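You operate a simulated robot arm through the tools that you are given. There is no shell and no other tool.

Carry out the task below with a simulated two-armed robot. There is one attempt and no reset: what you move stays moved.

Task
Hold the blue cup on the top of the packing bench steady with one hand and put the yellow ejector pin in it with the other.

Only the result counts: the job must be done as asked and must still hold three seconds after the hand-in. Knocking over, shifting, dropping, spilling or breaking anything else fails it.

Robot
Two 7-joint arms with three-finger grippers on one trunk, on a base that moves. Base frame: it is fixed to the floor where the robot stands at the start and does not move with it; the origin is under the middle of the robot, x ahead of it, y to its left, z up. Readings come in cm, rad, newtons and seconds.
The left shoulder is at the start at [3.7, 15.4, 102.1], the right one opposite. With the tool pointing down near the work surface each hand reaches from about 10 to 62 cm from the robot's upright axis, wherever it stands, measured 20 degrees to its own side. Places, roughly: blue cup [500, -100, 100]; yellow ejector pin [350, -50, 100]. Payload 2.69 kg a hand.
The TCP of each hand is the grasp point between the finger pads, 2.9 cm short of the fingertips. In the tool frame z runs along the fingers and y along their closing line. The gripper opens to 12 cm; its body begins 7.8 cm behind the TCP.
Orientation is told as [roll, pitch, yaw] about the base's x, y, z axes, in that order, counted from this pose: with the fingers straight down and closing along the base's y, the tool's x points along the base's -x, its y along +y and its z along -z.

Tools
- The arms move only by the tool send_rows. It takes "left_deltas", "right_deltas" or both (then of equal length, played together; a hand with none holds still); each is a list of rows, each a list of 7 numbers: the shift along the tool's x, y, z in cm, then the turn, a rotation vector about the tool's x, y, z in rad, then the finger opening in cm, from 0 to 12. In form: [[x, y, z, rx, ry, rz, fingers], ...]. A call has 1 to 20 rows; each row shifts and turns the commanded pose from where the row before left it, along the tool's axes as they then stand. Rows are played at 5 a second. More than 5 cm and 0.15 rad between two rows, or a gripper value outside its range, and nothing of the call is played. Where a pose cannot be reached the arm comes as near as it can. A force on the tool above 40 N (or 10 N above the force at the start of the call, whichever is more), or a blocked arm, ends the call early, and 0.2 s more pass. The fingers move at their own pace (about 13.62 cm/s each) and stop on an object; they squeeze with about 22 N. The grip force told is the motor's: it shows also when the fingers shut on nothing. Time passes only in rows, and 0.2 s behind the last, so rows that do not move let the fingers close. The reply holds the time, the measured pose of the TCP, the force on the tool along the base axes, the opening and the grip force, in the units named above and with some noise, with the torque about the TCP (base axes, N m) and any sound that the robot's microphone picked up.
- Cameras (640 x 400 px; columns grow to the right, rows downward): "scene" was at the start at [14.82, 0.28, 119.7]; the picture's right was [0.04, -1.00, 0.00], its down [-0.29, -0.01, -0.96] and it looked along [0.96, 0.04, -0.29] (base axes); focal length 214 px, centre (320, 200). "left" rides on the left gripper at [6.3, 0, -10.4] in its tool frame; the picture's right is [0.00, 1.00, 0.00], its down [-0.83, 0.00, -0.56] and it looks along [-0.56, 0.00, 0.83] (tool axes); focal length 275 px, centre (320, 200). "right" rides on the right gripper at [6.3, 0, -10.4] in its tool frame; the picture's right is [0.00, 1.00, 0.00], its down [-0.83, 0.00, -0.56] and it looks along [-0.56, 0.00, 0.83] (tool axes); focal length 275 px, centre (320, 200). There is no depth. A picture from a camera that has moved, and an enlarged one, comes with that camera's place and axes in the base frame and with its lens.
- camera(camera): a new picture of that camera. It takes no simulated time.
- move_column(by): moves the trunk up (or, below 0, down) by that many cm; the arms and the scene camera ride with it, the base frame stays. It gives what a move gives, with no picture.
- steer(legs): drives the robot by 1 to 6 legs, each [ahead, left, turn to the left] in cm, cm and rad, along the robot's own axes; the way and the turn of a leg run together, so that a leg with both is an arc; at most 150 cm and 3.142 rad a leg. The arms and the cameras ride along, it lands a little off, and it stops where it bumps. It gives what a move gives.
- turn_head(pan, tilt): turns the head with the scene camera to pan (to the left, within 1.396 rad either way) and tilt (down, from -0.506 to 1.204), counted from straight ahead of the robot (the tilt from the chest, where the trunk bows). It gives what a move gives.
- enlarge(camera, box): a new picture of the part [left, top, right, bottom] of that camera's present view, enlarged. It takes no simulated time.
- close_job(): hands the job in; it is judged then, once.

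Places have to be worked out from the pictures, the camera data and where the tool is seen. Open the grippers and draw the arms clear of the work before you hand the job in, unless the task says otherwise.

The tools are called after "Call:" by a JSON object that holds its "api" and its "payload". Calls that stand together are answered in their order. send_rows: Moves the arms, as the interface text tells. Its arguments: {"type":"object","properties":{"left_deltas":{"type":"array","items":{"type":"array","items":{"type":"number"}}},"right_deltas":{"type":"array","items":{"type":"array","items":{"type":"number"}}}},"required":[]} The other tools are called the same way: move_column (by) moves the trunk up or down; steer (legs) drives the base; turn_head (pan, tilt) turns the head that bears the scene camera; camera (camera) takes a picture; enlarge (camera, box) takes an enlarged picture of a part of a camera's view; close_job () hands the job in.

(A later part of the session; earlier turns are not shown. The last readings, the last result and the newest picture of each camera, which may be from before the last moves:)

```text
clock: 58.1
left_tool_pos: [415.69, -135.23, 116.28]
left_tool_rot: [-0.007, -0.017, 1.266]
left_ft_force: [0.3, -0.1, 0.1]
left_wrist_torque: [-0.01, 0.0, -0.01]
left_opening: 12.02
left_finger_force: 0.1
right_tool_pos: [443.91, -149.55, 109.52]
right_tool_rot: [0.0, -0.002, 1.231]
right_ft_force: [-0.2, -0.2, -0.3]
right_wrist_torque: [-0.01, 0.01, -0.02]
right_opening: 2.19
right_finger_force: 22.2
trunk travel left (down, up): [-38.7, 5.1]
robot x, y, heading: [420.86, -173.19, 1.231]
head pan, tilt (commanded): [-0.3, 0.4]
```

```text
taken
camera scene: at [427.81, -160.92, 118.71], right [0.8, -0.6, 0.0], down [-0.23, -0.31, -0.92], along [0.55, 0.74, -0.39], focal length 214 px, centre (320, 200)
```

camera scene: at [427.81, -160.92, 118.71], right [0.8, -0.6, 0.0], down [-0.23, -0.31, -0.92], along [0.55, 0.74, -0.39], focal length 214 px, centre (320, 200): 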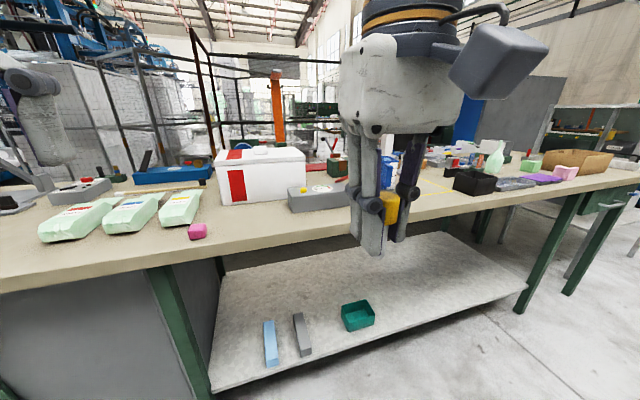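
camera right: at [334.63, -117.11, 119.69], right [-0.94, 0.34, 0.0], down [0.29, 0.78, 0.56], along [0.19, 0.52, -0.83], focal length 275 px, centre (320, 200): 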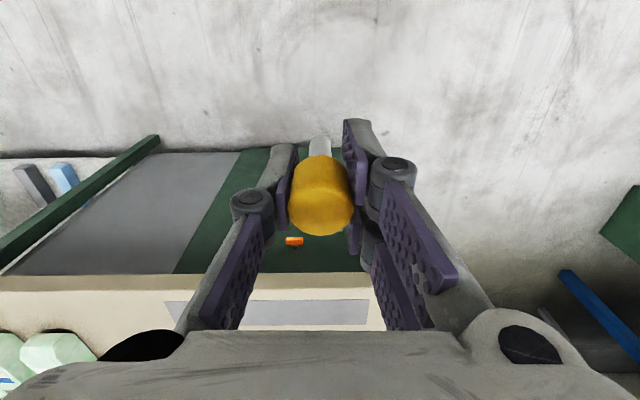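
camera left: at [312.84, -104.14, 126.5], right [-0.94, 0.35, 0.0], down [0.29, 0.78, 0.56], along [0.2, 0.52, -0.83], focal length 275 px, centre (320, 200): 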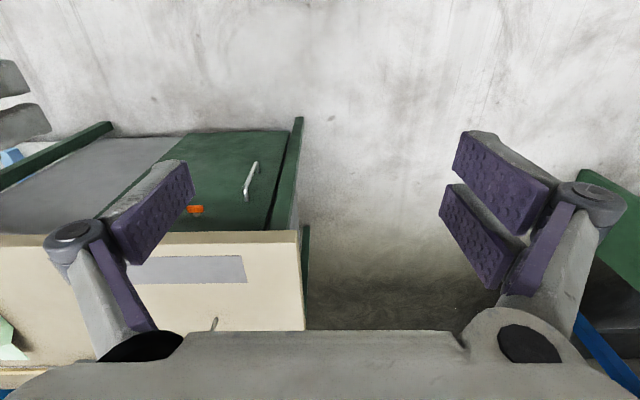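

The right gripper blocks the expected cup area. I strafe 45 cm further so the cup falls between my hands.

Call:
{"api": "steer", "payload": {"legs": [[0, -45, 0]]}}

Call:
{"api": "turn_head", "payload": {"pan": 0.1, "tilt": 0.4}}

Call:
{"api": "camera", "payload": {"camera": "scene"}}

Call:
{"api": "enlarge", "payload": {"camera": "scene", "box": [220, 80, 420, 205]}}

```text
clock: 62.1
left_tool_pos: [458.13, -150.2, 116.31]
left_tool_rot: [-0.008, -0.016, 1.268]
left_ft_force: [-0.2, 1.0, 0.6]
left_wrist_torque: [-0.01, 0.02, 0.0]
left_opening: 11.98
left_finger_force: 0.2
right_tool_pos: [486.47, -164.52, 109.49]
right_tool_rot: [0.001, -0.001, 1.234]
right_ft_force: [-0.1, -0.5, -0.1]
right_wrist_torque: [-0.04, 0.01, 0.01]
right_opening: 2.22
right_finger_force: 21.7
trunk travel left (down, up): [-38.7, 5.1]
robot x, y, heading: [463.25, -188.27, 1.229]
head pan, tilt (commanded): [-0.3, 0.4]
```

```text
clock: 63.0
left_tool_pos: [458.26, -150.16, 116.4]
left_tool_rot: [-0.008, -0.014, 1.27]
left_ft_force: [-0.1, -0.3, 1.0]
left_wrist_torque: [0.01, 0.0, -0.03]
left_opening: 12.01
left_finger_force: 0.1
right_tool_pos: [486.49, -164.3, 109.41]
right_tool_rot: [-0.002, -0.002, 1.237]
right_ft_force: [0.3, 0.0, -0.9]
right_wrist_torque: [0.01, 0.01, -0.01]
right_opening: 2.21
right_finger_force: 21.9
trunk travel left (down, up): [-38.7, 5.1]
robot x, y, heading: [463.33, -188.51, 1.235]
head pan, tilt (commanded): [0.099, 0.4]
```

```text
taken
camera scene: at [467.12, -174.28, 118.71], right [0.97, -0.23, 0.0], down [-0.09, -0.38, -0.92], along [0.22, 0.9, -0.39], focal length 214 px, centre (320, 200)
```

scene: 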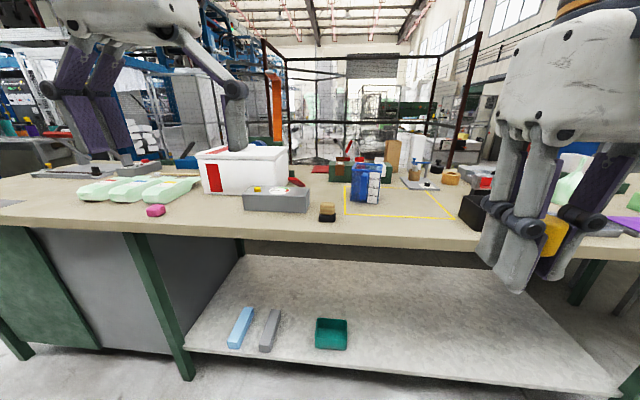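

```text
3.20 times, centred on (320, 142) of scene
camera zoom: at [467.12, -174.28, 118.71], right [0.97, -0.23, 0.0], down [-0.09, -0.38, -0.92], along [0.22, 0.9, -0.39], focal length 686 px, centre (320, 384)
```

zoom: 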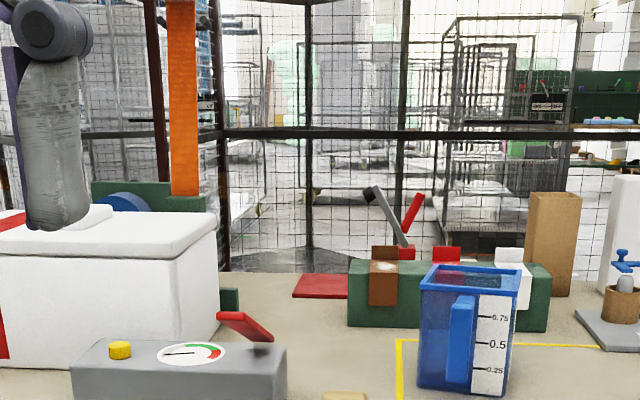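

The blue cup is a square measuring jug with a handle facing me, at about [501, -103], inside a yellow-taped area. I enlarge it to see the handle and the rim.

Call:
{"api": "enlarge", "payload": {"camera": "scene", "box": [335, 150, 399, 210]}}

Call:
{"api": "enlarge", "payload": {"camera": "scene", "box": [230, 140, 480, 240]}}

```text
6.67 times, centred on (367, 180) of scene
camera zoom: at [467.12, -174.28, 118.71], right [0.97, -0.23, 0.0], down [-0.09, -0.38, -0.92], along [0.22, 0.9, -0.39], focal length 1430 px, centre (7, 333)
```

zoom: 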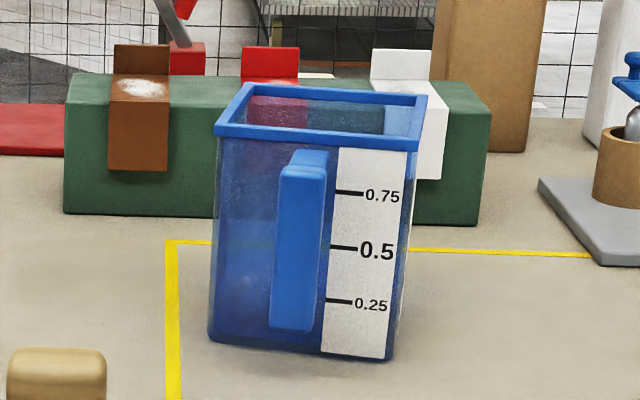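

```text
2.56 times, centred on (355, 190) of scene
camera zoom: at [467.12, -174.28, 118.71], right [0.97, -0.23, 0.0], down [-0.09, -0.38, -0.92], along [0.22, 0.9, -0.39], focal length 549 px, centre (230, 226)
```

zoom: 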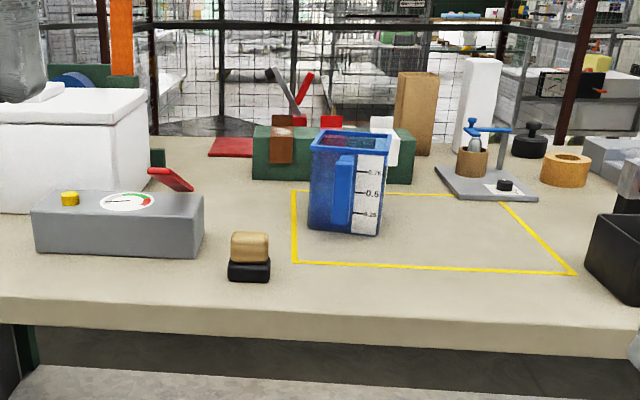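

The cup's rim is about 10.5 cm square, rim at z≈99, center near [502.7, -102.6], and its handle (z≈90–98.5) points toward me, slightly to my left. I drive ahead about 38 cm and 8 cm right so that the cup comes between both hands.

Call:
{"api": "steer", "payload": {"legs": [[0, -8, 0], [37, 0, 0]]}}

Call:
{"api": "turn_head", "payload": {"pan": 0.0, "tilt": 0.7}}

Call:
{"api": "camera", "payload": {"camera": "scene"}}

Call:
{"api": "camera", "payload": {"camera": "left"}}

Call:
{"api": "camera", "payload": {"camera": "right"}}

```text
clock: 66.2
left_tool_pos: [478.48, -118.62, 116.13]
left_tool_rot: [-0.006, -0.015, 1.257]
left_ft_force: [0.1, -1.7, 0.9]
left_wrist_torque: [-0.02, 0.02, 0.05]
left_opening: 12.02
left_finger_force: 0.1
right_tool_pos: [506.58, -133.11, 109.43]
right_tool_rot: [0.001, -0.002, 1.224]
right_ft_force: [-0.2, 0.6, -0.4]
right_wrist_torque: [-0.03, 0.0, 0.0]
right_opening: 2.19
right_finger_force: 22.2
trunk travel left (down, up): [-38.7, 5.1]
robot x, y, heading: [483.21, -157.26, 1.222]
head pan, tilt (commanded): [0.099, 0.4]
```

```text
clock: 67.0
left_tool_pos: [478.48, -118.6, 116.23]
left_tool_rot: [-0.008, -0.016, 1.257]
left_ft_force: [-0.3, 0.3, 0.5]
left_wrist_torque: [0.0, 0.01, -0.04]
left_opening: 11.99
left_finger_force: 0.0
right_tool_pos: [506.56, -133.18, 109.53]
right_tool_rot: [-0.001, -0.001, 1.223]
right_ft_force: [-0.7, 0.1, -0.1]
right_wrist_torque: [0.01, -0.01, -0.01]
right_opening: 2.21
right_finger_force: 22.4
trunk travel left (down, up): [-38.7, 5.1]
robot x, y, heading: [483.13, -156.94, 1.224]
head pan, tilt (commanded): [0.0, 0.7]
```

```text
taken
camera scene: at [487.73, -143.78, 116.03], right [0.94, -0.34, 0.0], down [-0.22, -0.61, -0.77], along [0.26, 0.72, -0.64], focal length 214 px, centre (320, 200)
```

scene: 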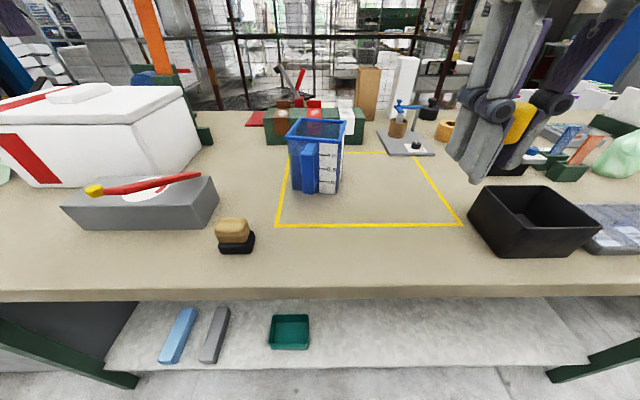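

```text
taken
camera left: at [476.26, -124.71, 126.67], right [-0.95, 0.31, -0.01], down [0.25, 0.78, 0.57], along [0.18, 0.54, -0.82], focal length 275 px, centre (320, 200)
```

left: 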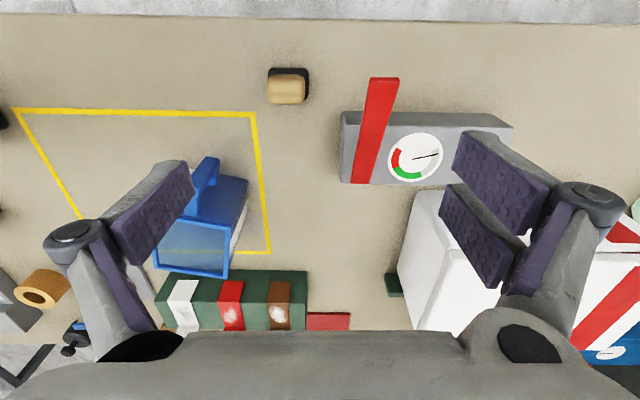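

```text
taken
camera right: at [504.43, -139.11, 119.69], right [-0.94, 0.34, 0.0], down [0.28, 0.78, 0.56], along [0.19, 0.52, -0.83], focal length 275 px, centre (320, 200)
```

right: 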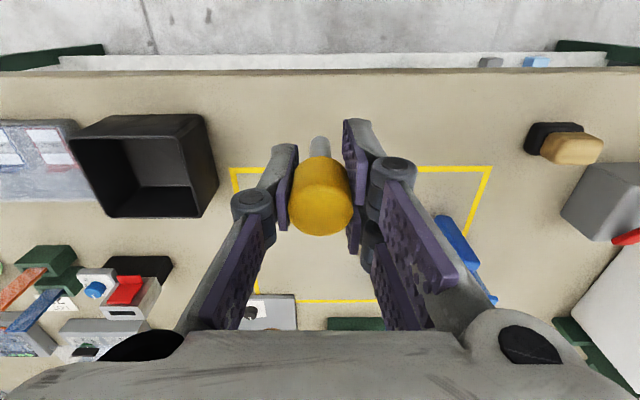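

Now I have a good view of the cup between the hands. I enlarge the cup from both the scene and the left-hand camera to pin down the handle.

Call:
{"api": "enlarge", "payload": {"camera": "scene", "box": [265, 110, 375, 210]}}

Call:
{"api": "enlarge", "payload": {"camera": "left", "box": [120, 130, 290, 310]}}

```text
4.00 times, centred on (320, 160) of scene
camera zoom: at [487.73, -143.78, 116.03], right [0.94, -0.34, 0.0], down [-0.22, -0.61, -0.77], along [0.26, 0.72, -0.64], focal length 858 px, centre (320, 360)
```

zoom: 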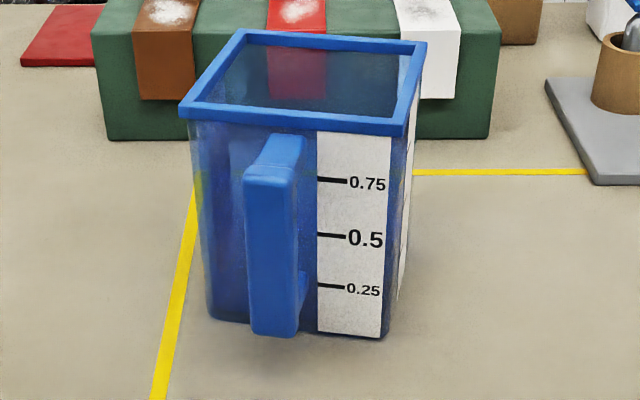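

```text
2.22 times, centred on (205, 220) of left
camera zoom: at [476.26, -124.71, 126.67], right [-0.95, 0.31, -0.01], down [0.25, 0.78, 0.57], along [0.18, 0.54, -0.82], focal length 612 px, centre (576, 156)
```

zoom: 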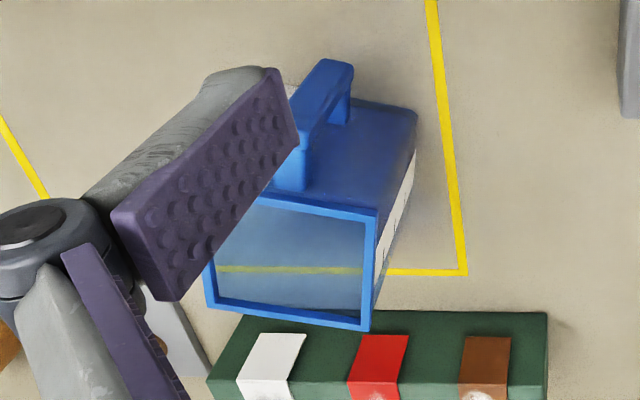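

Measured from two cameras, the cup's rim center is about [502, -104], the handle bar about 2 cm wide stands 4 cm out from the front face, and everything agrees within 1 cm. To give the left arm room beside my head and the right arm enough reach, I raise the trunk 5 cm and shift 6 cm right and 6 cm ahead.

Call:
{"api": "move_column", "payload": {"by": 5}}

Call:
{"api": "steer", "payload": {"legs": [[0, -6, 0], [6, 0, 0]]}}

Call:
{"api": "turn_head", "payload": {"pan": -0.4, "tilt": 0.8}}

Call:
{"api": "camera", "payload": {"camera": "scene"}}

Call:
{"api": "camera", "payload": {"camera": "left"}}

```text
clock: 67.9
left_tool_pos: [478.49, -118.49, 121.18]
left_tool_rot: [-0.008, -0.014, 1.259]
left_ft_force: [0.3, 0.3, -1.7]
left_wrist_torque: [-0.02, 0.0, 0.01]
left_opening: 11.99
left_finger_force: 0.1
right_tool_pos: [506.63, -133.04, 114.26]
right_tool_rot: [0.0, 0.003, 1.224]
right_ft_force: [0.1, 0.0, -0.6]
right_wrist_torque: [-0.04, 0.04, 0.0]
right_opening: 2.21
right_finger_force: 21.8
trunk travel left (down, up): [-43.7, 0.1]
robot x, y, heading: [482.93, -156.69, 1.223]
head pan, tilt (commanded): [0.0, 0.7]
```

```text
clock: 69.7
left_tool_pos: [486.15, -114.9, 121.22]
left_tool_rot: [-0.007, -0.016, 1.257]
left_ft_force: [0.4, 0.7, -0.8]
left_wrist_torque: [-0.05, -0.01, -0.02]
left_opening: 12.01
left_finger_force: 0.0
right_tool_pos: [514.35, -129.54, 114.46]
right_tool_rot: [0.0, -0.001, 1.223]
right_ft_force: [0.3, -0.2, -1.0]
right_wrist_torque: [-0.05, -0.01, 0.01]
right_opening: 2.22
right_finger_force: 21.9
trunk travel left (down, up): [-43.7, 0.1]
robot x, y, heading: [490.87, -153.15, 1.222]
head pan, tilt (commanded): [0.0, 0.7]
```

```text
clock: 70.5
left_tool_pos: [486.11, -115.11, 121.31]
left_tool_rot: [-0.006, -0.017, 1.257]
left_ft_force: [-0.3, 0.1, -0.2]
left_wrist_torque: [-0.01, 0.01, 0.0]
left_opening: 11.98
left_finger_force: 0.0
right_tool_pos: [514.14, -129.66, 114.33]
right_tool_rot: [0.0, -0.001, 1.225]
right_ft_force: [-0.1, -0.3, -1.2]
right_wrist_torque: [-0.03, -0.02, -0.01]
right_opening: 2.2
right_finger_force: 22.4
trunk travel left (down, up): [-43.7, 0.1]
robot x, y, heading: [490.87, -153.14, 1.225]
head pan, tilt (commanded): [-0.4, 0.799]
```

```text
taken
camera scene: at [496.19, -147.21, 120.78], right [0.73, -0.68, 0.0], down [-0.49, -0.53, -0.7], along [0.47, 0.51, -0.72], focal length 214 px, centre (320, 200)
```

scene: 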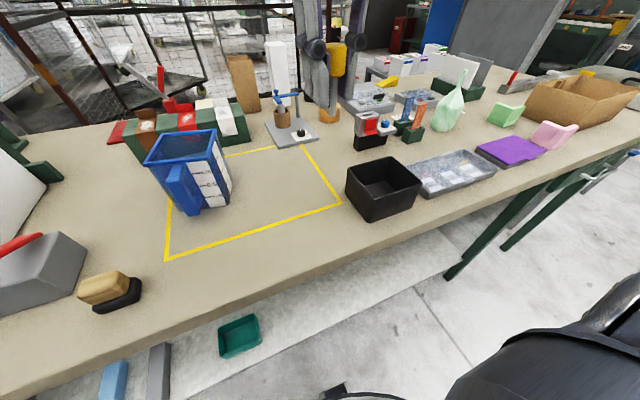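

```text
taken
camera left: at [483.91, -121.12, 131.68], right [-0.95, 0.31, -0.01], down [0.25, 0.78, 0.57], along [0.18, 0.54, -0.82], focal length 275 px, centre (320, 200)
```

left: 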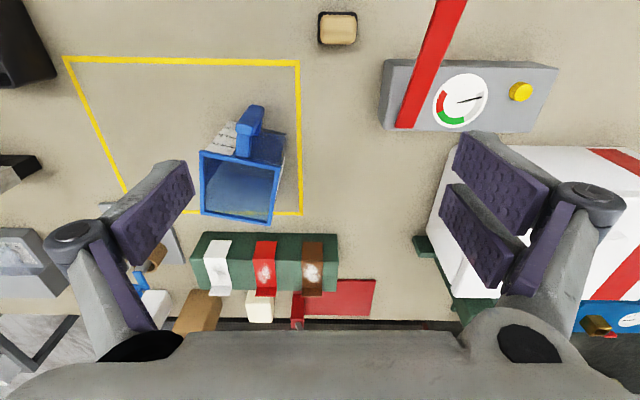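

The cup is now in full view of the left-hand camera. I enlarge it for an accurate fix of the rim corners and the handle.

Call:
{"api": "enlarge", "payload": {"camera": "left", "box": [170, 80, 330, 240]}}

Call:
{"api": "enlarge", "payload": {"camera": "scene", "box": [110, 100, 270, 250]}}

```text
2.50 times, centred on (250, 160) of left
camera zoom: at [483.91, -121.12, 131.68], right [-0.95, 0.31, -0.01], down [0.25, 0.78, 0.57], along [0.18, 0.54, -0.82], focal length 688 px, centre (495, 300)
```

zoom: 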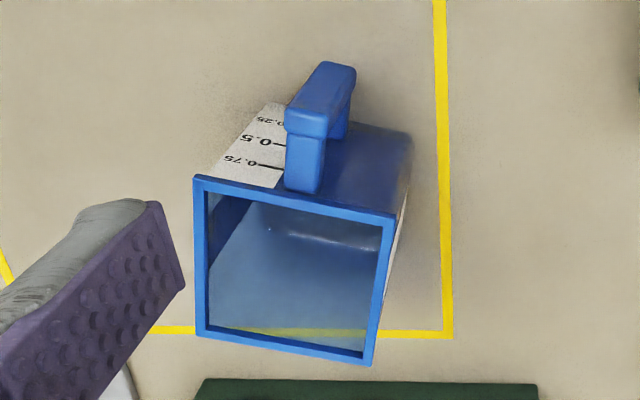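

```text
2.67 times, centred on (190, 175) of scene
camera zoom: at [496.19, -147.21, 120.78], right [0.73, -0.68, 0.0], down [-0.49, -0.53, -0.7], along [0.47, 0.51, -0.72], focal length 572 px, centre (667, 267)
```

zoom: 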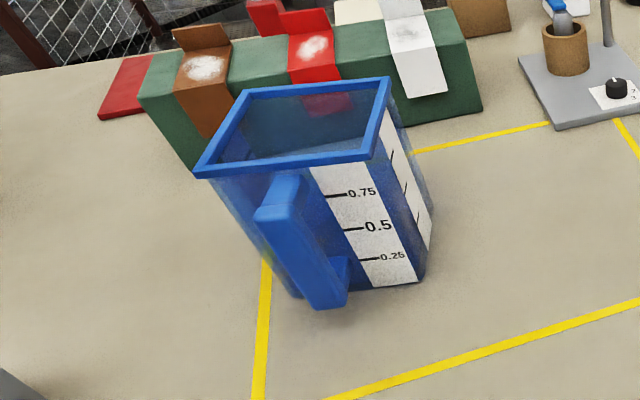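

The left camera fixes the handle bar's outer face at about [496.5, -112.6] (width ~2.2 cm, z 90–98.5) and the cup center at about [501.5, -104.4], with the handle direction yaw ≈1.035. I move the left hand right and down in front of the handle, half closing it and turning it to line up with the handle.

Call:
{"api": "send_rows", "payload": {"left_deltas": [[0.3, -2.5, 0.5, 0, 0, 0, 9], [0.3, -2.5, 1.5, 0, 0, 0, 7], [0.3, -2.6, 2.0, 0, 0, 0, 6], [0.2, 0, 3.0, 0, 0, 0.111, 6], [0, 0, 3.0, 0, 0, 0.111, 6], [0, 0, 0, 0, 0, 0, 6]]}}

Call:
{"api": "camera", "payload": {"camera": "left"}}

Call:
{"api": "camera", "payload": {"camera": "scene"}}

```text
clock: 71.9
left_tool_pos: [493.02, -118.23, 111.27]
left_tool_rot: [-0.004, -0.017, 1.034]
left_ft_force: [-0.7, 0.0, -0.1]
left_wrist_torque: [0.0, 0.03, -0.04]
left_opening: 5.98
left_finger_force: 0.0
right_tool_pos: [514.24, -129.51, 114.4]
right_tool_rot: [0.0, -0.001, 1.223]
right_ft_force: [0.9, 1.4, -0.5]
right_wrist_torque: [0.0, -0.01, 0.0]
right_opening: 2.22
right_finger_force: 21.6
trunk travel left (down, up): [-43.7, 0.1]
robot x, y, heading: [490.46, -153.51, 1.222]
head pan, tilt (commanded): [-0.4, 0.799]
```

```text
taken
camera left: at [489.51, -123.7, 121.63], right [-0.86, 0.52, 0.0], down [0.42, 0.71, 0.57], along [0.3, 0.49, -0.82], focal length 275 px, centre (320, 200)
```

left: 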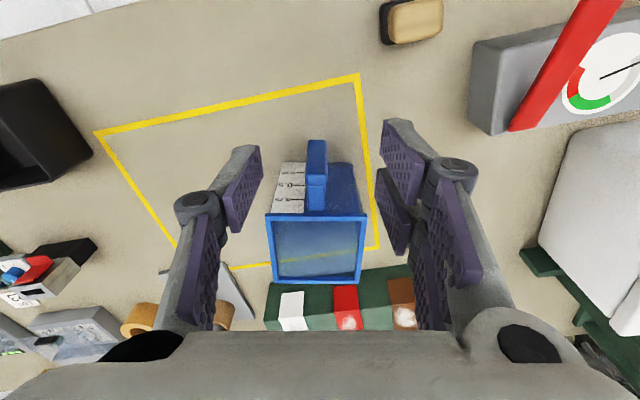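

```text
taken
camera scene: at [496.18, -147.22, 120.78], right [0.73, -0.68, 0.0], down [-0.49, -0.53, -0.7], along [0.47, 0.51, -0.72], focal length 214 px, centre (320, 200)
```

scene: 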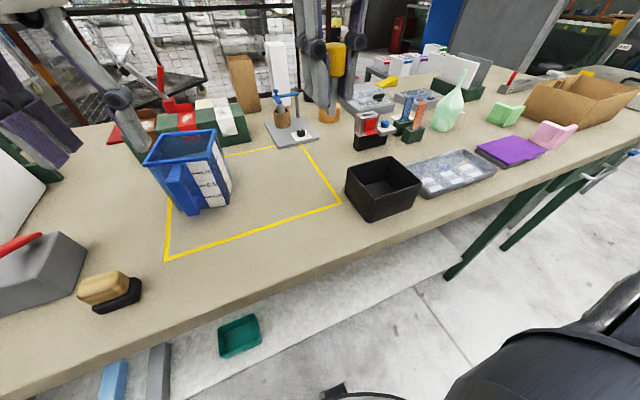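

The hand is squared up with the handle (handle near column 317 of 320). I go down 5 cm and tilt the tool forward by 0.75 rad so the hand body stays clear of the cup's opening.

Call:
{"api": "send_rows", "payload": {"left_deltas": [[0, 0, 2.5, 0, 0, 0, 6], [0, 0, 2.5, 0, 0, 0, 6], [0, 0, 0, 0, -0.15, 0, 6], [0, 0, 0, 0, -0.15, 0, 6], [0, 0, 0, 0, -0.15, 0, 6], [0, 0, 0, 0, -0.15, 0, 6], [0, 0, 0, 0, -0.15, 0, 6], [0, 0, 0, 0, 0, 0, 6]]}}

Call:
{"api": "camera", "payload": {"camera": "left"}}

Call:
{"api": "camera", "payload": {"camera": "scene"}}

```text
clock: 73.7
left_tool_pos: [493.2, -118.25, 106.29]
left_tool_rot: [-0.007, -0.767, 1.038]
left_ft_force: [0.2, 0.1, -0.2]
left_wrist_torque: [0.01, 0.0, 0.02]
left_opening: 5.98
left_finger_force: 0.0
right_tool_pos: [514.31, -129.39, 114.4]
right_tool_rot: [-0.001, -0.003, 1.224]
right_ft_force: [0.2, -0.4, -0.6]
right_wrist_torque: [0.0, 0.02, -0.01]
right_opening: 2.19
right_finger_force: 22.0
trunk travel left (down, up): [-43.7, 0.1]
robot x, y, heading: [490.63, -153.56, 1.225]
head pan, tilt (commanded): [-0.4, 0.799]
```

```text
taken
camera left: at [487.0, -128.33, 109.5], right [-0.86, 0.51, 0.0], down [0.11, 0.18, 0.98], along [0.5, 0.84, -0.21], focal length 275 px, centre (320, 200)
```

left: 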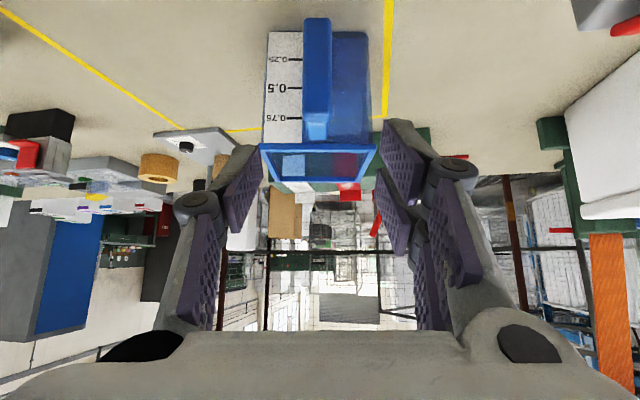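

```text
taken
camera scene: at [496.2, -147.21, 120.77], right [0.73, -0.68, 0.0], down [-0.49, -0.53, -0.7], along [0.47, 0.51, -0.72], focal length 214 px, centre (320, 200)
```

scene: 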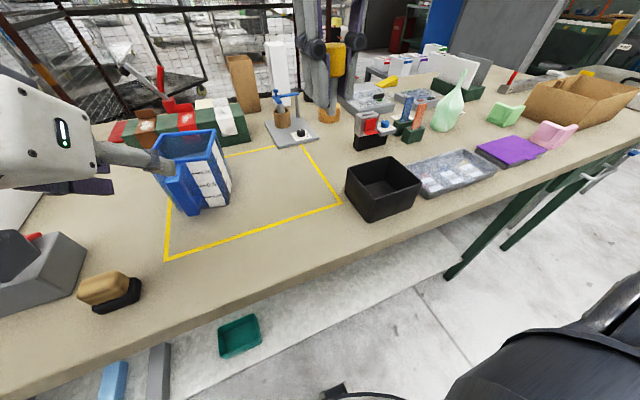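

The tilt is reached with no contact; the handle's bar lies about 7.2 cm ahead of the TCP and 0.25 cm to the right. I lower onto the approach line and advance 6 cm along the tool axis, then check.

Call:
{"api": "send_rows", "payload": {"left_deltas": [[1.6, -0.12, 1.65, 0, 0, 0, 6], [1.59, -0.12, 1.66, 0, 0, 0, 6], [0, 0, 2, 0, 0, 0, 6], [0, 0, 2, 0, 0, 0, 6], [0, 0, 2, 0, 0, 0, 6], [0, 0, 0, 0, 0, 0, 6]]}}

Call:
{"api": "camera", "payload": {"camera": "left"}}

Call:
{"api": "camera", "payload": {"camera": "scene"}}

```text
clock: 75.1
left_tool_pos: [495.56, -114.77, 97.36]
left_tool_rot: [-0.006, -0.767, 1.04]
left_ft_force: [-0.5, -0.1, -0.1]
left_wrist_torque: [0.01, -0.02, -0.01]
left_opening: 5.99
left_finger_force: 0.0
right_tool_pos: [514.12, -129.55, 114.4]
right_tool_rot: [0.001, -0.001, 1.223]
right_ft_force: [0.3, 0.4, -1.1]
right_wrist_torque: [0.01, 0.0, -0.01]
right_opening: 2.19
right_finger_force: 21.7
trunk travel left (down, up): [-43.7, 0.1]
robot x, y, heading: [490.78, -153.2, 1.224]
head pan, tilt (commanded): [-0.4, 0.799]
```

```text
taken
camera left: at [489.42, -124.81, 100.54], right [-0.86, 0.51, 0.0], down [0.11, 0.18, 0.98], along [0.5, 0.84, -0.21], focal length 275 px, centre (320, 200)
```

left: 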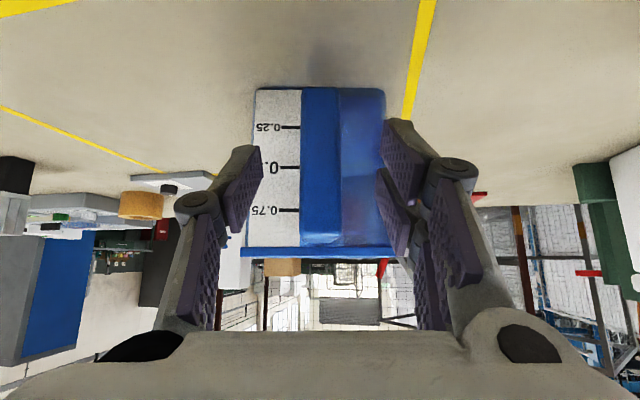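

```text
taken
camera scene: at [496.18, -147.25, 120.78], right [0.73, -0.68, 0.0], down [-0.49, -0.53, -0.7], along [0.47, 0.51, -0.72], focal length 214 px, centre (320, 200)
```

scene: 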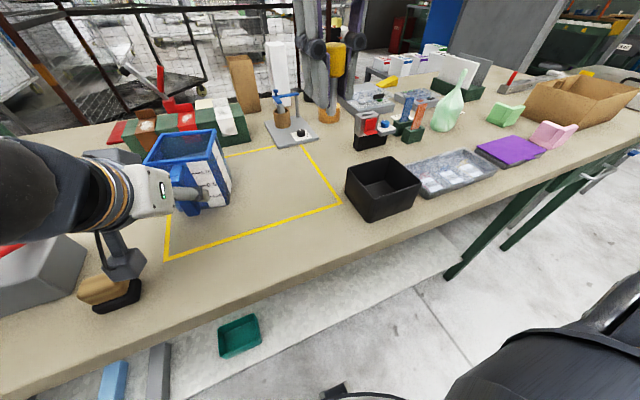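

The handle is centered between the fingers (columns 301–341). I enlarge the left view to measure the remaining distance to the handle before the last advance.

Call:
{"api": "enlarge", "payload": {"camera": "left", "box": [220, 70, 430, 270]}}

Call:
{"api": "enlarge", "payload": {"camera": "scene", "box": [60, 110, 260, 310]}}

```text
2.00 times, centred on (325, 170) of left
camera zoom: at [489.42, -124.81, 100.54], right [-0.86, 0.51, 0.0], down [0.11, 0.18, 0.98], along [0.5, 0.84, -0.21], focal length 551 px, centre (310, 260)
```

zoom: 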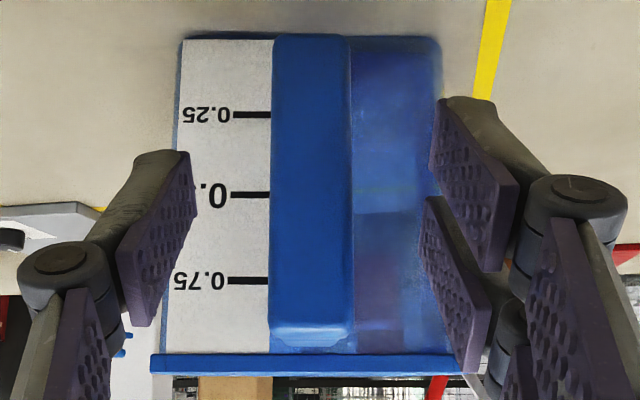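

```text
2.00 times, centred on (160, 210) of scene
camera zoom: at [496.18, -147.25, 120.78], right [0.73, -0.68, 0.0], down [-0.49, -0.53, -0.7], along [0.47, 0.51, -0.72], focal length 429 px, centre (640, 180)
```

zoom: 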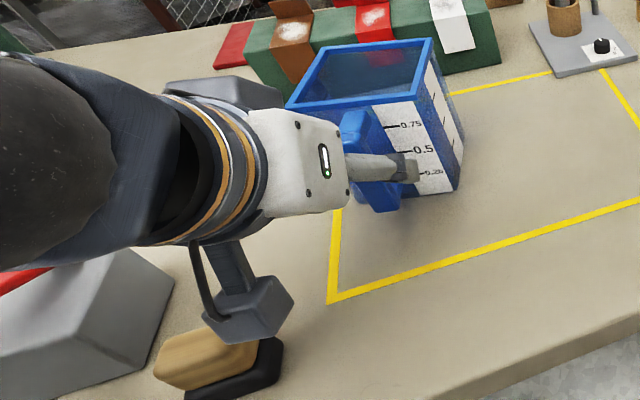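

The bar fills columns symmetric about the tool axis; its outer face is about 2.5 cm ahead and it is centered near z≈94.8. I advance 3.5 cm along the tool axis in small steps, still open.

Call:
{"api": "send_rows", "payload": {"left_deltas": [[0, 0, 1.2, 0, 0, 0, 6], [0, 0, 1.2, 0, 0, 0, 6], [0, 0, 1.1, 0, 0, 0, 6], [0, 0, 0, 0, 0, 0, 6]]}}

Call:
{"api": "camera", "payload": {"camera": "left"}}

Call:
{"api": "enlarge", "payload": {"camera": "scene", "box": [60, 110, 260, 310]}}

```text
clock: 76.1
left_tool_pos: [496.94, -112.65, 94.8]
left_tool_rot: [-0.005, -0.766, 1.038]
left_ft_force: [-0.1, -0.6, -0.4]
left_wrist_torque: [0.0, 0.0, -0.02]
left_opening: 5.99
left_finger_force: 0.0
right_tool_pos: [514.37, -129.47, 114.39]
right_tool_rot: [-0.001, -0.001, 1.224]
right_ft_force: [-1.3, 0.0, -0.5]
right_wrist_torque: [0.04, 0.0, 0.01]
right_opening: 2.23
right_finger_force: 22.7
trunk travel left (down, up): [-43.7, 0.1]
robot x, y, heading: [490.84, -153.44, 1.227]
head pan, tilt (commanded): [-0.4, 0.799]
```

```text
taken
camera left: at [490.73, -122.69, 98.12], right [-0.86, 0.51, 0.0], down [0.11, 0.18, 0.98], along [0.5, 0.84, -0.21], focal length 275 px, centre (320, 200)
```

left: 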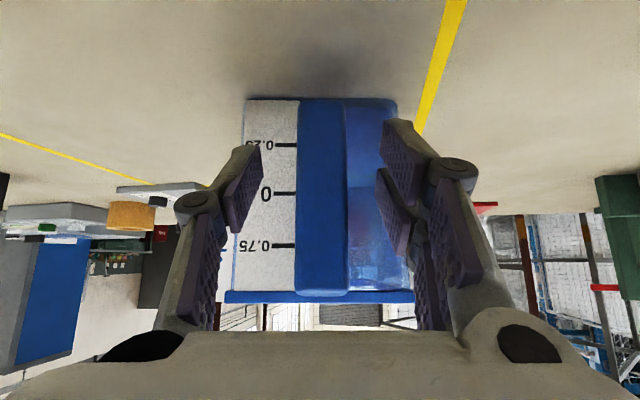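

```text
2.00 times, centred on (160, 210) of scene
camera zoom: at [496.19, -147.23, 120.78], right [0.73, -0.68, 0.0], down [-0.49, -0.53, -0.7], along [0.47, 0.51, -0.72], focal length 429 px, centre (640, 180)
```

zoom: 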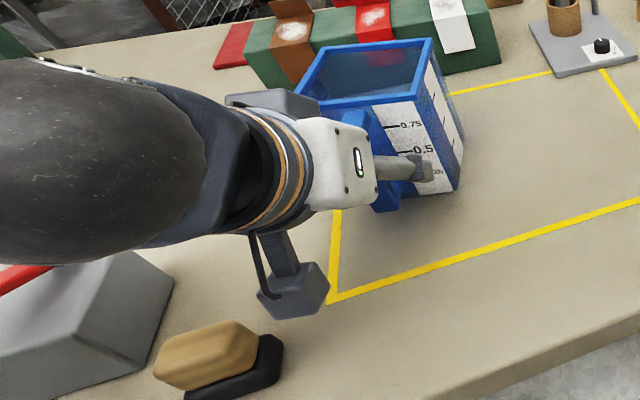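

The TCP is now at the bar's outer face with the bar centered and no force. I close the left fingers gradually on the handle.

Call:
{"api": "send_rows", "payload": {"left_deltas": [[0, 0.08, 0.2, 0, 0, 0, 5], [0, 0, 0, 0, 0, 0, 4], [0, 0, 0, 0, 0, 0, 3.2], [0, 0, 0, 0, 0, 0, 2.6], [0, 0, 0, 0, 0, 0, 2.2], [0, 0, 0, 0, 0, 0, 1.8], [0, 0, 0, 0, 0, 0, 1.4], [0, 0, 0, 0, 0, 0, 1], [0, 0, 0, 0, 0, 0, 1]]}}

Call:
{"api": "camera", "payload": {"camera": "left"}}

Call:
{"api": "enlarge", "payload": {"camera": "scene", "box": [60, 110, 260, 310]}}

```text
clock: 78.1
left_tool_pos: [496.82, -112.55, 94.71]
left_tool_rot: [-0.005, -0.768, 1.036]
left_ft_force: [-0.4, 1.0, 2.2]
left_wrist_torque: [0.22, 0.16, -0.03]
left_opening: 2.12
left_finger_force: 21.7
right_tool_pos: [514.29, -129.53, 114.33]
right_tool_rot: [0.0, 0.0, 1.223]
right_ft_force: [-0.1, 0.1, 0.2]
right_wrist_torque: [0.0, 0.01, 0.02]
right_opening: 2.2
right_finger_force: 22.3
trunk travel left (down, up): [-43.7, 0.1]
robot x, y, heading: [490.54, -153.5, 1.222]
head pan, tilt (commanded): [-0.4, 0.799]
```

```text
taken
camera left: at [490.73, -122.55, 98.01], right [-0.86, 0.51, 0.0], down [0.11, 0.18, 0.98], along [0.5, 0.84, -0.21], focal length 275 px, centre (320, 200)
```

left: 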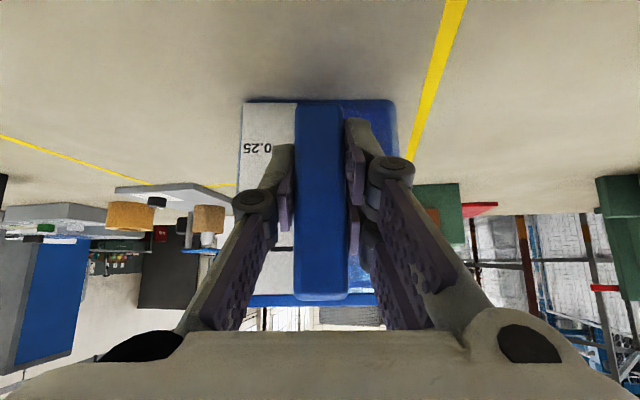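

```text
2.00 times, centred on (160, 210) of scene
camera zoom: at [496.18, -147.22, 120.78], right [0.73, -0.68, 0.0], down [-0.49, -0.53, -0.7], along [0.47, 0.51, -0.72], focal length 429 px, centre (640, 180)
```

zoom: 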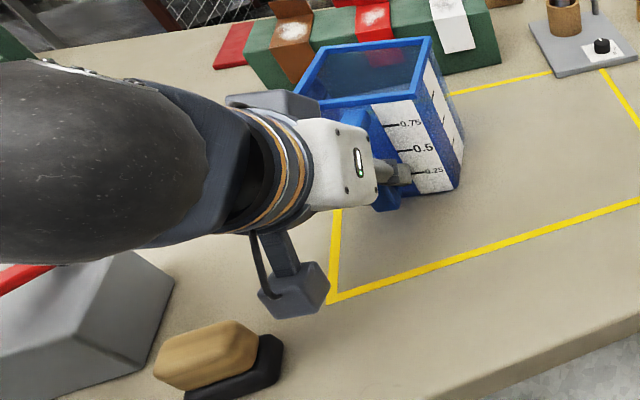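

The handle is held (2.12 cm, 22 N) and the cup hasn't moved. Now I bring the right hand with the pin forward at height, staying to the right of the cup.

Call:
{"api": "send_rows", "payload": {"right_deltas": [[-3, 0, 0, 0, 0, 0, 1], [-4, 0, 0, 0, 0, 0, 1], [-4, 0, 0.3, 0, 0, 0, 1], [-4, 0, 0.5, 0, 0, 0, 1], [-4, 0, 0.5, 0, 0, 0, 1], [0, 0, 0, 0, 0, 0, 1]], "left_deltas": [[0, 0, 0, 0, 0, 0, 1], [0, 0, 0, 0, 0, 0, 1], [0, 0, 0, 0, 0, 0, 1], [0, 0, 0, 0, 0, 0, 1], [0, 0, 0, 0, 0, 0, 1], [0, 0, 0, 0, 0, 0, 1]]}}

Call:
{"api": "camera", "payload": {"camera": "right"}}

Call:
{"api": "camera", "payload": {"camera": "scene"}}

```text
clock: 79.5
left_tool_pos: [496.85, -112.63, 94.71]
left_tool_rot: [-0.006, -0.767, 1.039]
left_ft_force: [-0.2, -1.9, 4.3]
left_wrist_torque: [0.17, 0.16, 0.06]
left_opening: 2.08
left_finger_force: 22.4
right_tool_pos: [520.44, -112.9, 113.12]
right_tool_rot: [-0.001, -0.001, 1.224]
right_ft_force: [-0.6, 0.5, -0.9]
right_wrist_torque: [0.0, -0.01, 0.0]
right_opening: 2.22
right_finger_force: 21.4
right hand out of reach, approached as far as the arm can: row 5
trunk travel left (down, up): [-43.7, 0.1]
robot x, y, heading: [490.56, -153.25, 1.222]
head pan, tilt (commanded): [-0.4, 0.799]
```

```text
taken
camera right: at [518.25, -118.83, 123.38], right [-0.94, 0.34, 0.0], down [0.28, 0.78, 0.56], along [0.19, 0.52, -0.83], focal length 275 px, centre (320, 200)
```

right: 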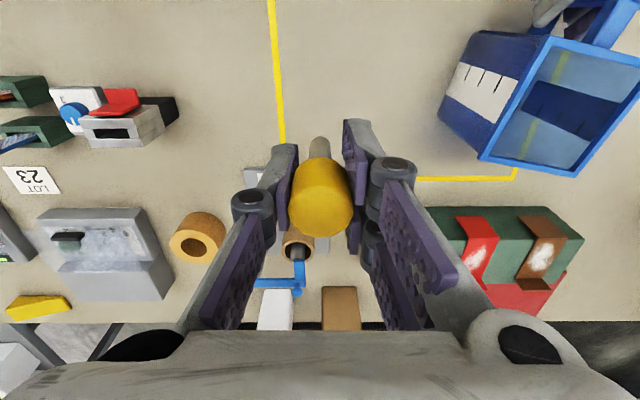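

```text
taken
camera scene: at [496.17, -147.26, 120.78], right [0.73, -0.68, 0.0], down [-0.49, -0.53, -0.7], along [0.47, 0.51, -0.72], focal length 214 px, centre (320, 200)
```

scene: 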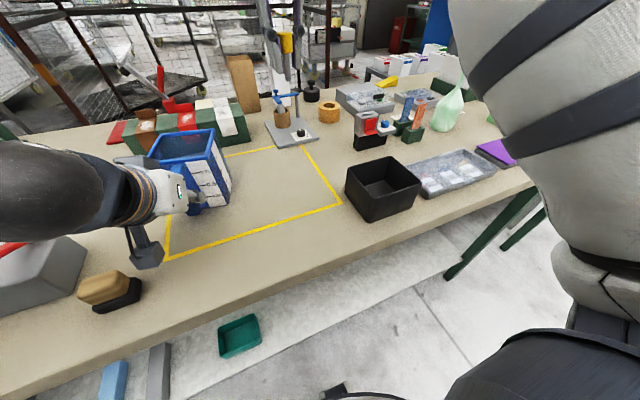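

The right arm is near its reach limit at this height, so I'll lean its tool (wrist toward my right shoulder) before going over the cup. I first turn it 0.4 rad about its axis so its camera stays away from the left hand, then lean it 0.45 rad, lowering a little.

Call:
{"api": "send_rows", "payload": {"right_deltas": [[0, 0, 0.8, 0, 0, -0.133, 1], [0, 0, 0.8, 0, 0, -0.133, 1], [0, 0, 0.8, 0, 0, -0.134, 1], [0, 0, 0, -0.137, -0.058, 0, 1], [0, 0, 0, -0.137, -0.058, 0, 1], [0, 0, 0, -0.137, -0.058, 0, 1], [0, 0, 0, 0, 0, 0, 1]]}}

Call:
{"api": "camera", "payload": {"camera": "right"}}

Call:
{"api": "camera", "payload": {"camera": "scene"}}

```text
clock: 81.1
left_tool_pos: [496.91, -112.52, 94.74]
left_tool_rot: [-0.004, -0.766, 1.036]
left_ft_force: [0.0, -0.2, 3.1]
left_wrist_torque: [0.15, 0.13, -0.01]
left_opening: 2.09
left_finger_force: 22.1
right_tool_pos: [520.23, -112.61, 110.87]
right_tool_rot: [0.419, -0.171, 1.59]
right_ft_force: [-0.1, 0.4, -0.5]
right_wrist_torque: [-0.03, -0.02, -0.02]
right_opening: 2.2
right_finger_force: 21.9
trunk travel left (down, up): [-43.7, 0.1]
robot x, y, heading: [490.67, -153.35, 1.224]
head pan, tilt (commanded): [-0.4, 0.799]
```

```text
taken
camera right: at [524.65, -120.4, 119.02], right [-0.91, -0.09, 0.4], down [0.21, 0.74, 0.64], along [-0.35, 0.67, -0.65], focal length 275 px, centre (320, 200)
```

right: 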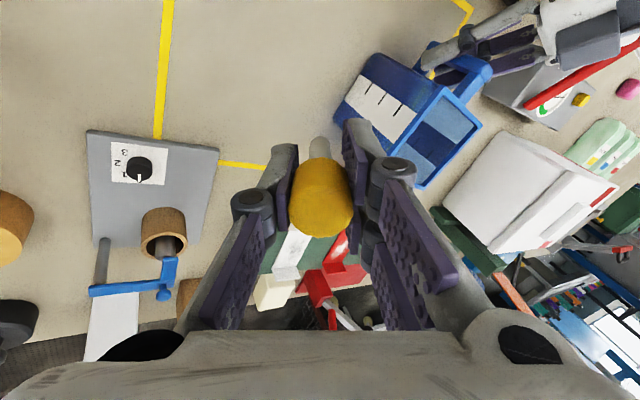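

```text
taken
camera scene: at [496.19, -147.23, 120.77], right [0.73, -0.68, 0.0], down [-0.49, -0.53, -0.7], along [0.47, 0.51, -0.72], focal length 214 px, centre (320, 200)
```

scene: 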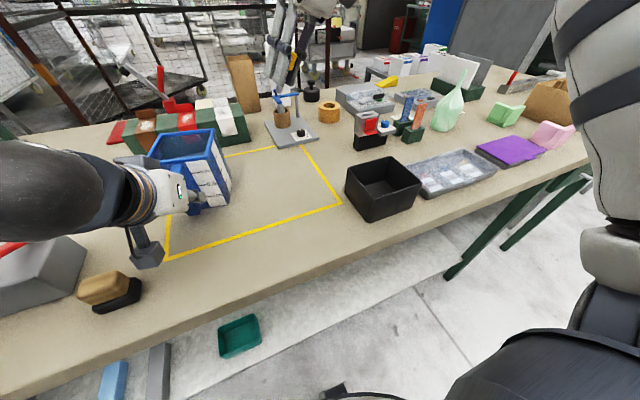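

The tool is leaned as planned and the pin is still firmly held. Now I move it left over the cup, ending with the pin's tip about 2.5 cm above the rim.

Call:
{"api": "send_rows", "payload": {"right_deltas": [[-1.47, 2.79, 2.37, 0, 0, 0, 1], [-1.47, 2.79, 2.37, 0, 0, 0, 1], [-1.47, 2.79, 2.37, 0, 0, 0, 1], [-1.47, 2.79, 2.37, 0, 0, 0, 1], [-1.47, 2.79, 2.37, 0, 0, 0, 1], [0, 0, 0, 0, 0, 0, 1]]}}

Call:
{"api": "camera", "payload": {"camera": "right"}}

Call:
{"api": "camera", "payload": {"camera": "scene"}}

Call:
{"api": "camera", "payload": {"camera": "left"}}

```text
clock: 82.5
left_tool_pos: [496.86, -112.45, 94.84]
left_tool_rot: [-0.003, -0.766, 1.039]
left_ft_force: [0.9, 1.3, 3.9]
left_wrist_torque: [0.26, 0.15, -0.03]
left_opening: 2.11
left_finger_force: 21.5
right_tool_pos: [502.42, -104.88, 107.16]
right_tool_rot: [0.415, -0.168, 1.586]
right_ft_force: [-0.3, 0.5, -0.8]
right_wrist_torque: [-0.02, -0.01, 0.0]
right_opening: 2.19
right_finger_force: 21.8
trunk travel left (down, up): [-43.7, 0.1]
robot x, y, heading: [490.86, -153.55, 1.224]
head pan, tilt (commanded): [-0.4, 0.799]
```

```text
taken
camera right: at [506.82, -112.62, 115.39], right [-0.91, -0.09, 0.4], down [0.21, 0.74, 0.64], along [-0.35, 0.67, -0.65], focal length 275 px, centre (320, 200)
```

right: 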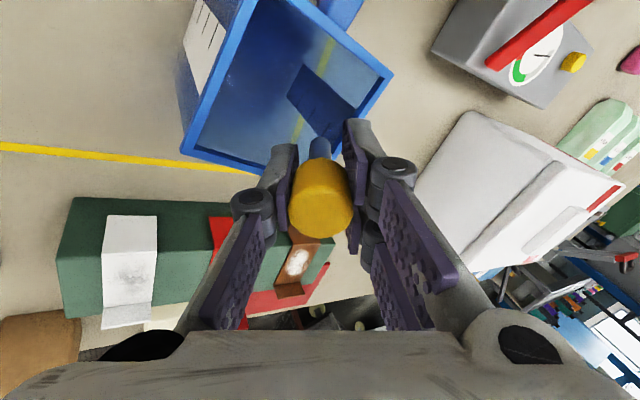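

```text
taken
camera scene: at [496.2, -147.23, 120.78], right [0.73, -0.68, 0.0], down [-0.49, -0.53, -0.7], along [0.47, 0.51, -0.72], focal length 214 px, centre (320, 200)
```

scene: 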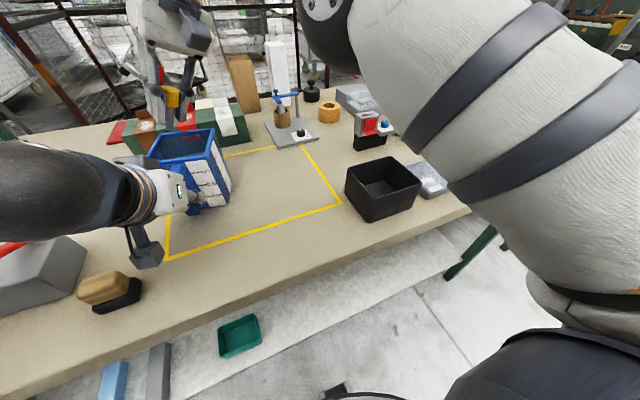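

```text
taken
camera left: at [490.73, -122.56, 98.0], right [-0.86, 0.51, 0.0], down [0.11, 0.18, 0.98], along [0.5, 0.84, -0.21], focal length 275 px, centre (320, 200)
```

left: 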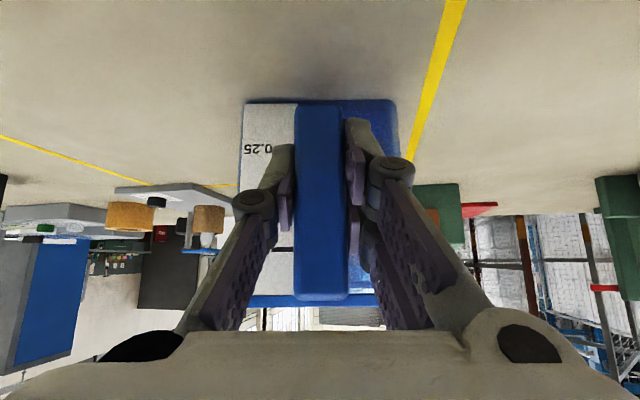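

From the right camera the rim corners put the cup center at [501.2, -105.0], and the pin's tip is right above it. I lower the tip just into the opening while shifting 0.9 cm left, then reduce the lean so that the fingers clear the right rim.

Call:
{"api": "send_rows", "payload": {"right_deltas": [[0.177, -0.421, 1.998, 0, 0, 0, 1], [0.177, -0.421, 1.998, 0, 0, 0, 1], [0, 0, 0, 0.115, 0.049, 0, 1], [0, 0, 0, 0.115, 0.049, 0, 1], [0, 0, 0, 0, 0, 0, 1]]}}

Call:
{"api": "camera", "payload": {"camera": "right"}}

Call:
{"api": "enlarge", "payload": {"camera": "scene", "box": [80, 20, 300, 240]}}

```text
clock: 83.7
left_tool_pos: [496.97, -112.42, 94.82]
left_tool_rot: [-0.007, -0.768, 1.038]
left_ft_force: [-0.9, 0.1, 3.9]
left_wrist_torque: [0.2, 0.14, -0.01]
left_opening: 2.09
left_finger_force: 22.1
right_tool_pos: [501.44, -105.9, 103.02]
right_tool_rot: [0.181, -0.077, 1.615]
right_ft_force: [0.7, 0.4, 0.8]
right_wrist_torque: [0.0, 0.02, 0.01]
right_opening: 2.19
right_finger_force: 22.2
right hand out of reach, approached as far as the arm can: row 4
trunk travel left (down, up): [-43.7, 0.1]
robot x, y, heading: [490.88, -153.14, 1.223]
head pan, tilt (commanded): [-0.4, 0.799]
```

```text
taken
camera right: at [503.61, -112.87, 112.55], right [-0.98, -0.06, 0.18], down [0.06, 0.79, 0.61], along [-0.18, 0.61, -0.77], focal length 275 px, centre (320, 200)
```

right: 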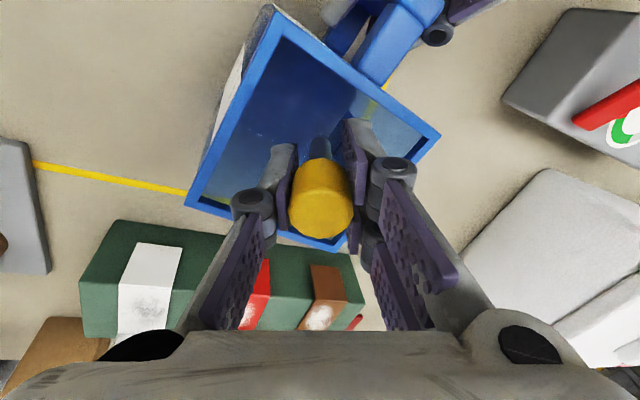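

```text
1.82 times, centred on (190, 130) of scene
camera zoom: at [496.2, -147.24, 120.78], right [0.73, -0.68, 0.0], down [-0.49, -0.53, -0.7], along [0.47, 0.51, -0.72], focal length 390 px, centre (556, 327)
```

zoom: 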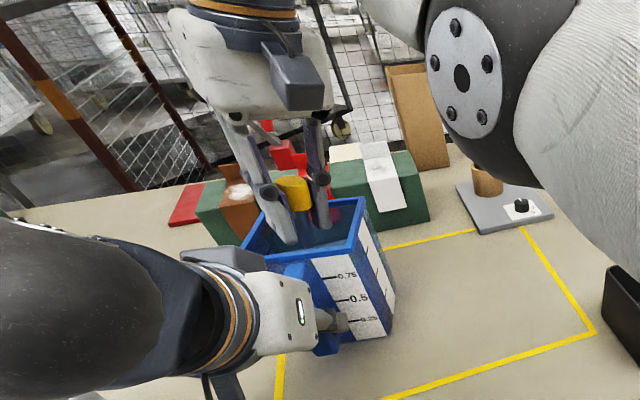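

The pin's tip is now inside the cup opening and close to the center (arm at its reach limit at this height, so it settled about 1 cm nearer me). I lower another 4.5 cm with small left and forward corrections.

Call:
{"api": "send_rows", "payload": {"right_deltas": [[0.039, -0.088, 1.51, 0, 0, 0, 1], [-0.146, -0.166, 1.51, 0, 0, 0, 1], [-0.146, -0.166, 1.51, 0, 0, 0, 1], [0, 0, 0, 0, 0, 0, 1]]}}

Call:
{"api": "camera", "payload": {"camera": "right"}}

Call:
{"api": "enlarge", "payload": {"camera": "scene", "box": [120, 70, 270, 220]}}

```text
clock: 84.7
left_tool_pos: [496.94, -112.6, 94.75]
left_tool_rot: [-0.005, -0.767, 1.039]
left_ft_force: [0.0, -0.1, 3.2]
left_wrist_torque: [0.14, 0.16, 0.02]
left_opening: 2.08
left_finger_force: 21.6
right_tool_pos: [500.92, -105.17, 98.37]
right_tool_rot: [0.183, -0.077, 1.616]
right_ft_force: [-0.1, -0.6, -1.2]
right_wrist_torque: [-0.02, 0.02, -0.01]
right_opening: 2.17
right_finger_force: 22.5
trunk travel left (down, up): [-43.7, 0.1]
robot x, y, heading: [490.77, -152.96, 1.224]
head pan, tilt (commanded): [-0.4, 0.799]
```

```text
taken
camera right: at [503.13, -112.21, 108.14], right [-0.98, -0.06, 0.18], down [0.06, 0.79, 0.61], along [-0.18, 0.61, -0.77], focal length 275 px, centre (320, 200)
```

right: 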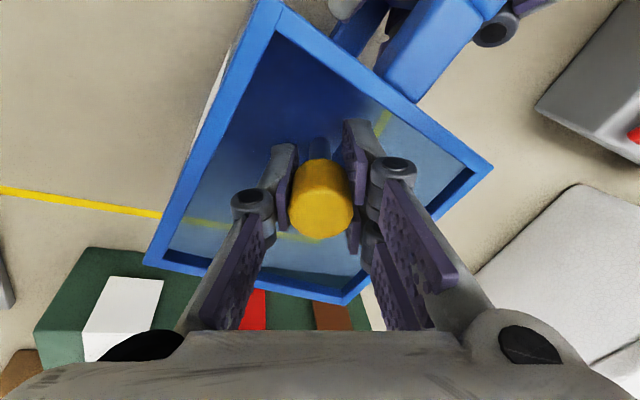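

```text
2.67 times, centred on (195, 145) of scene
camera zoom: at [496.19, -147.24, 120.78], right [0.73, -0.68, 0.0], down [-0.49, -0.53, -0.7], along [0.47, 0.51, -0.72], focal length 572 px, centre (653, 347)
```

zoom: 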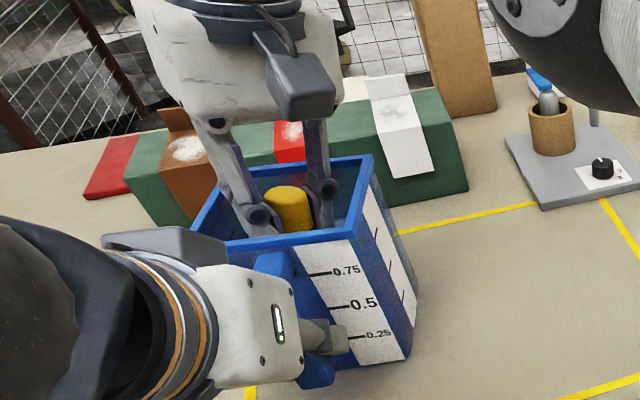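

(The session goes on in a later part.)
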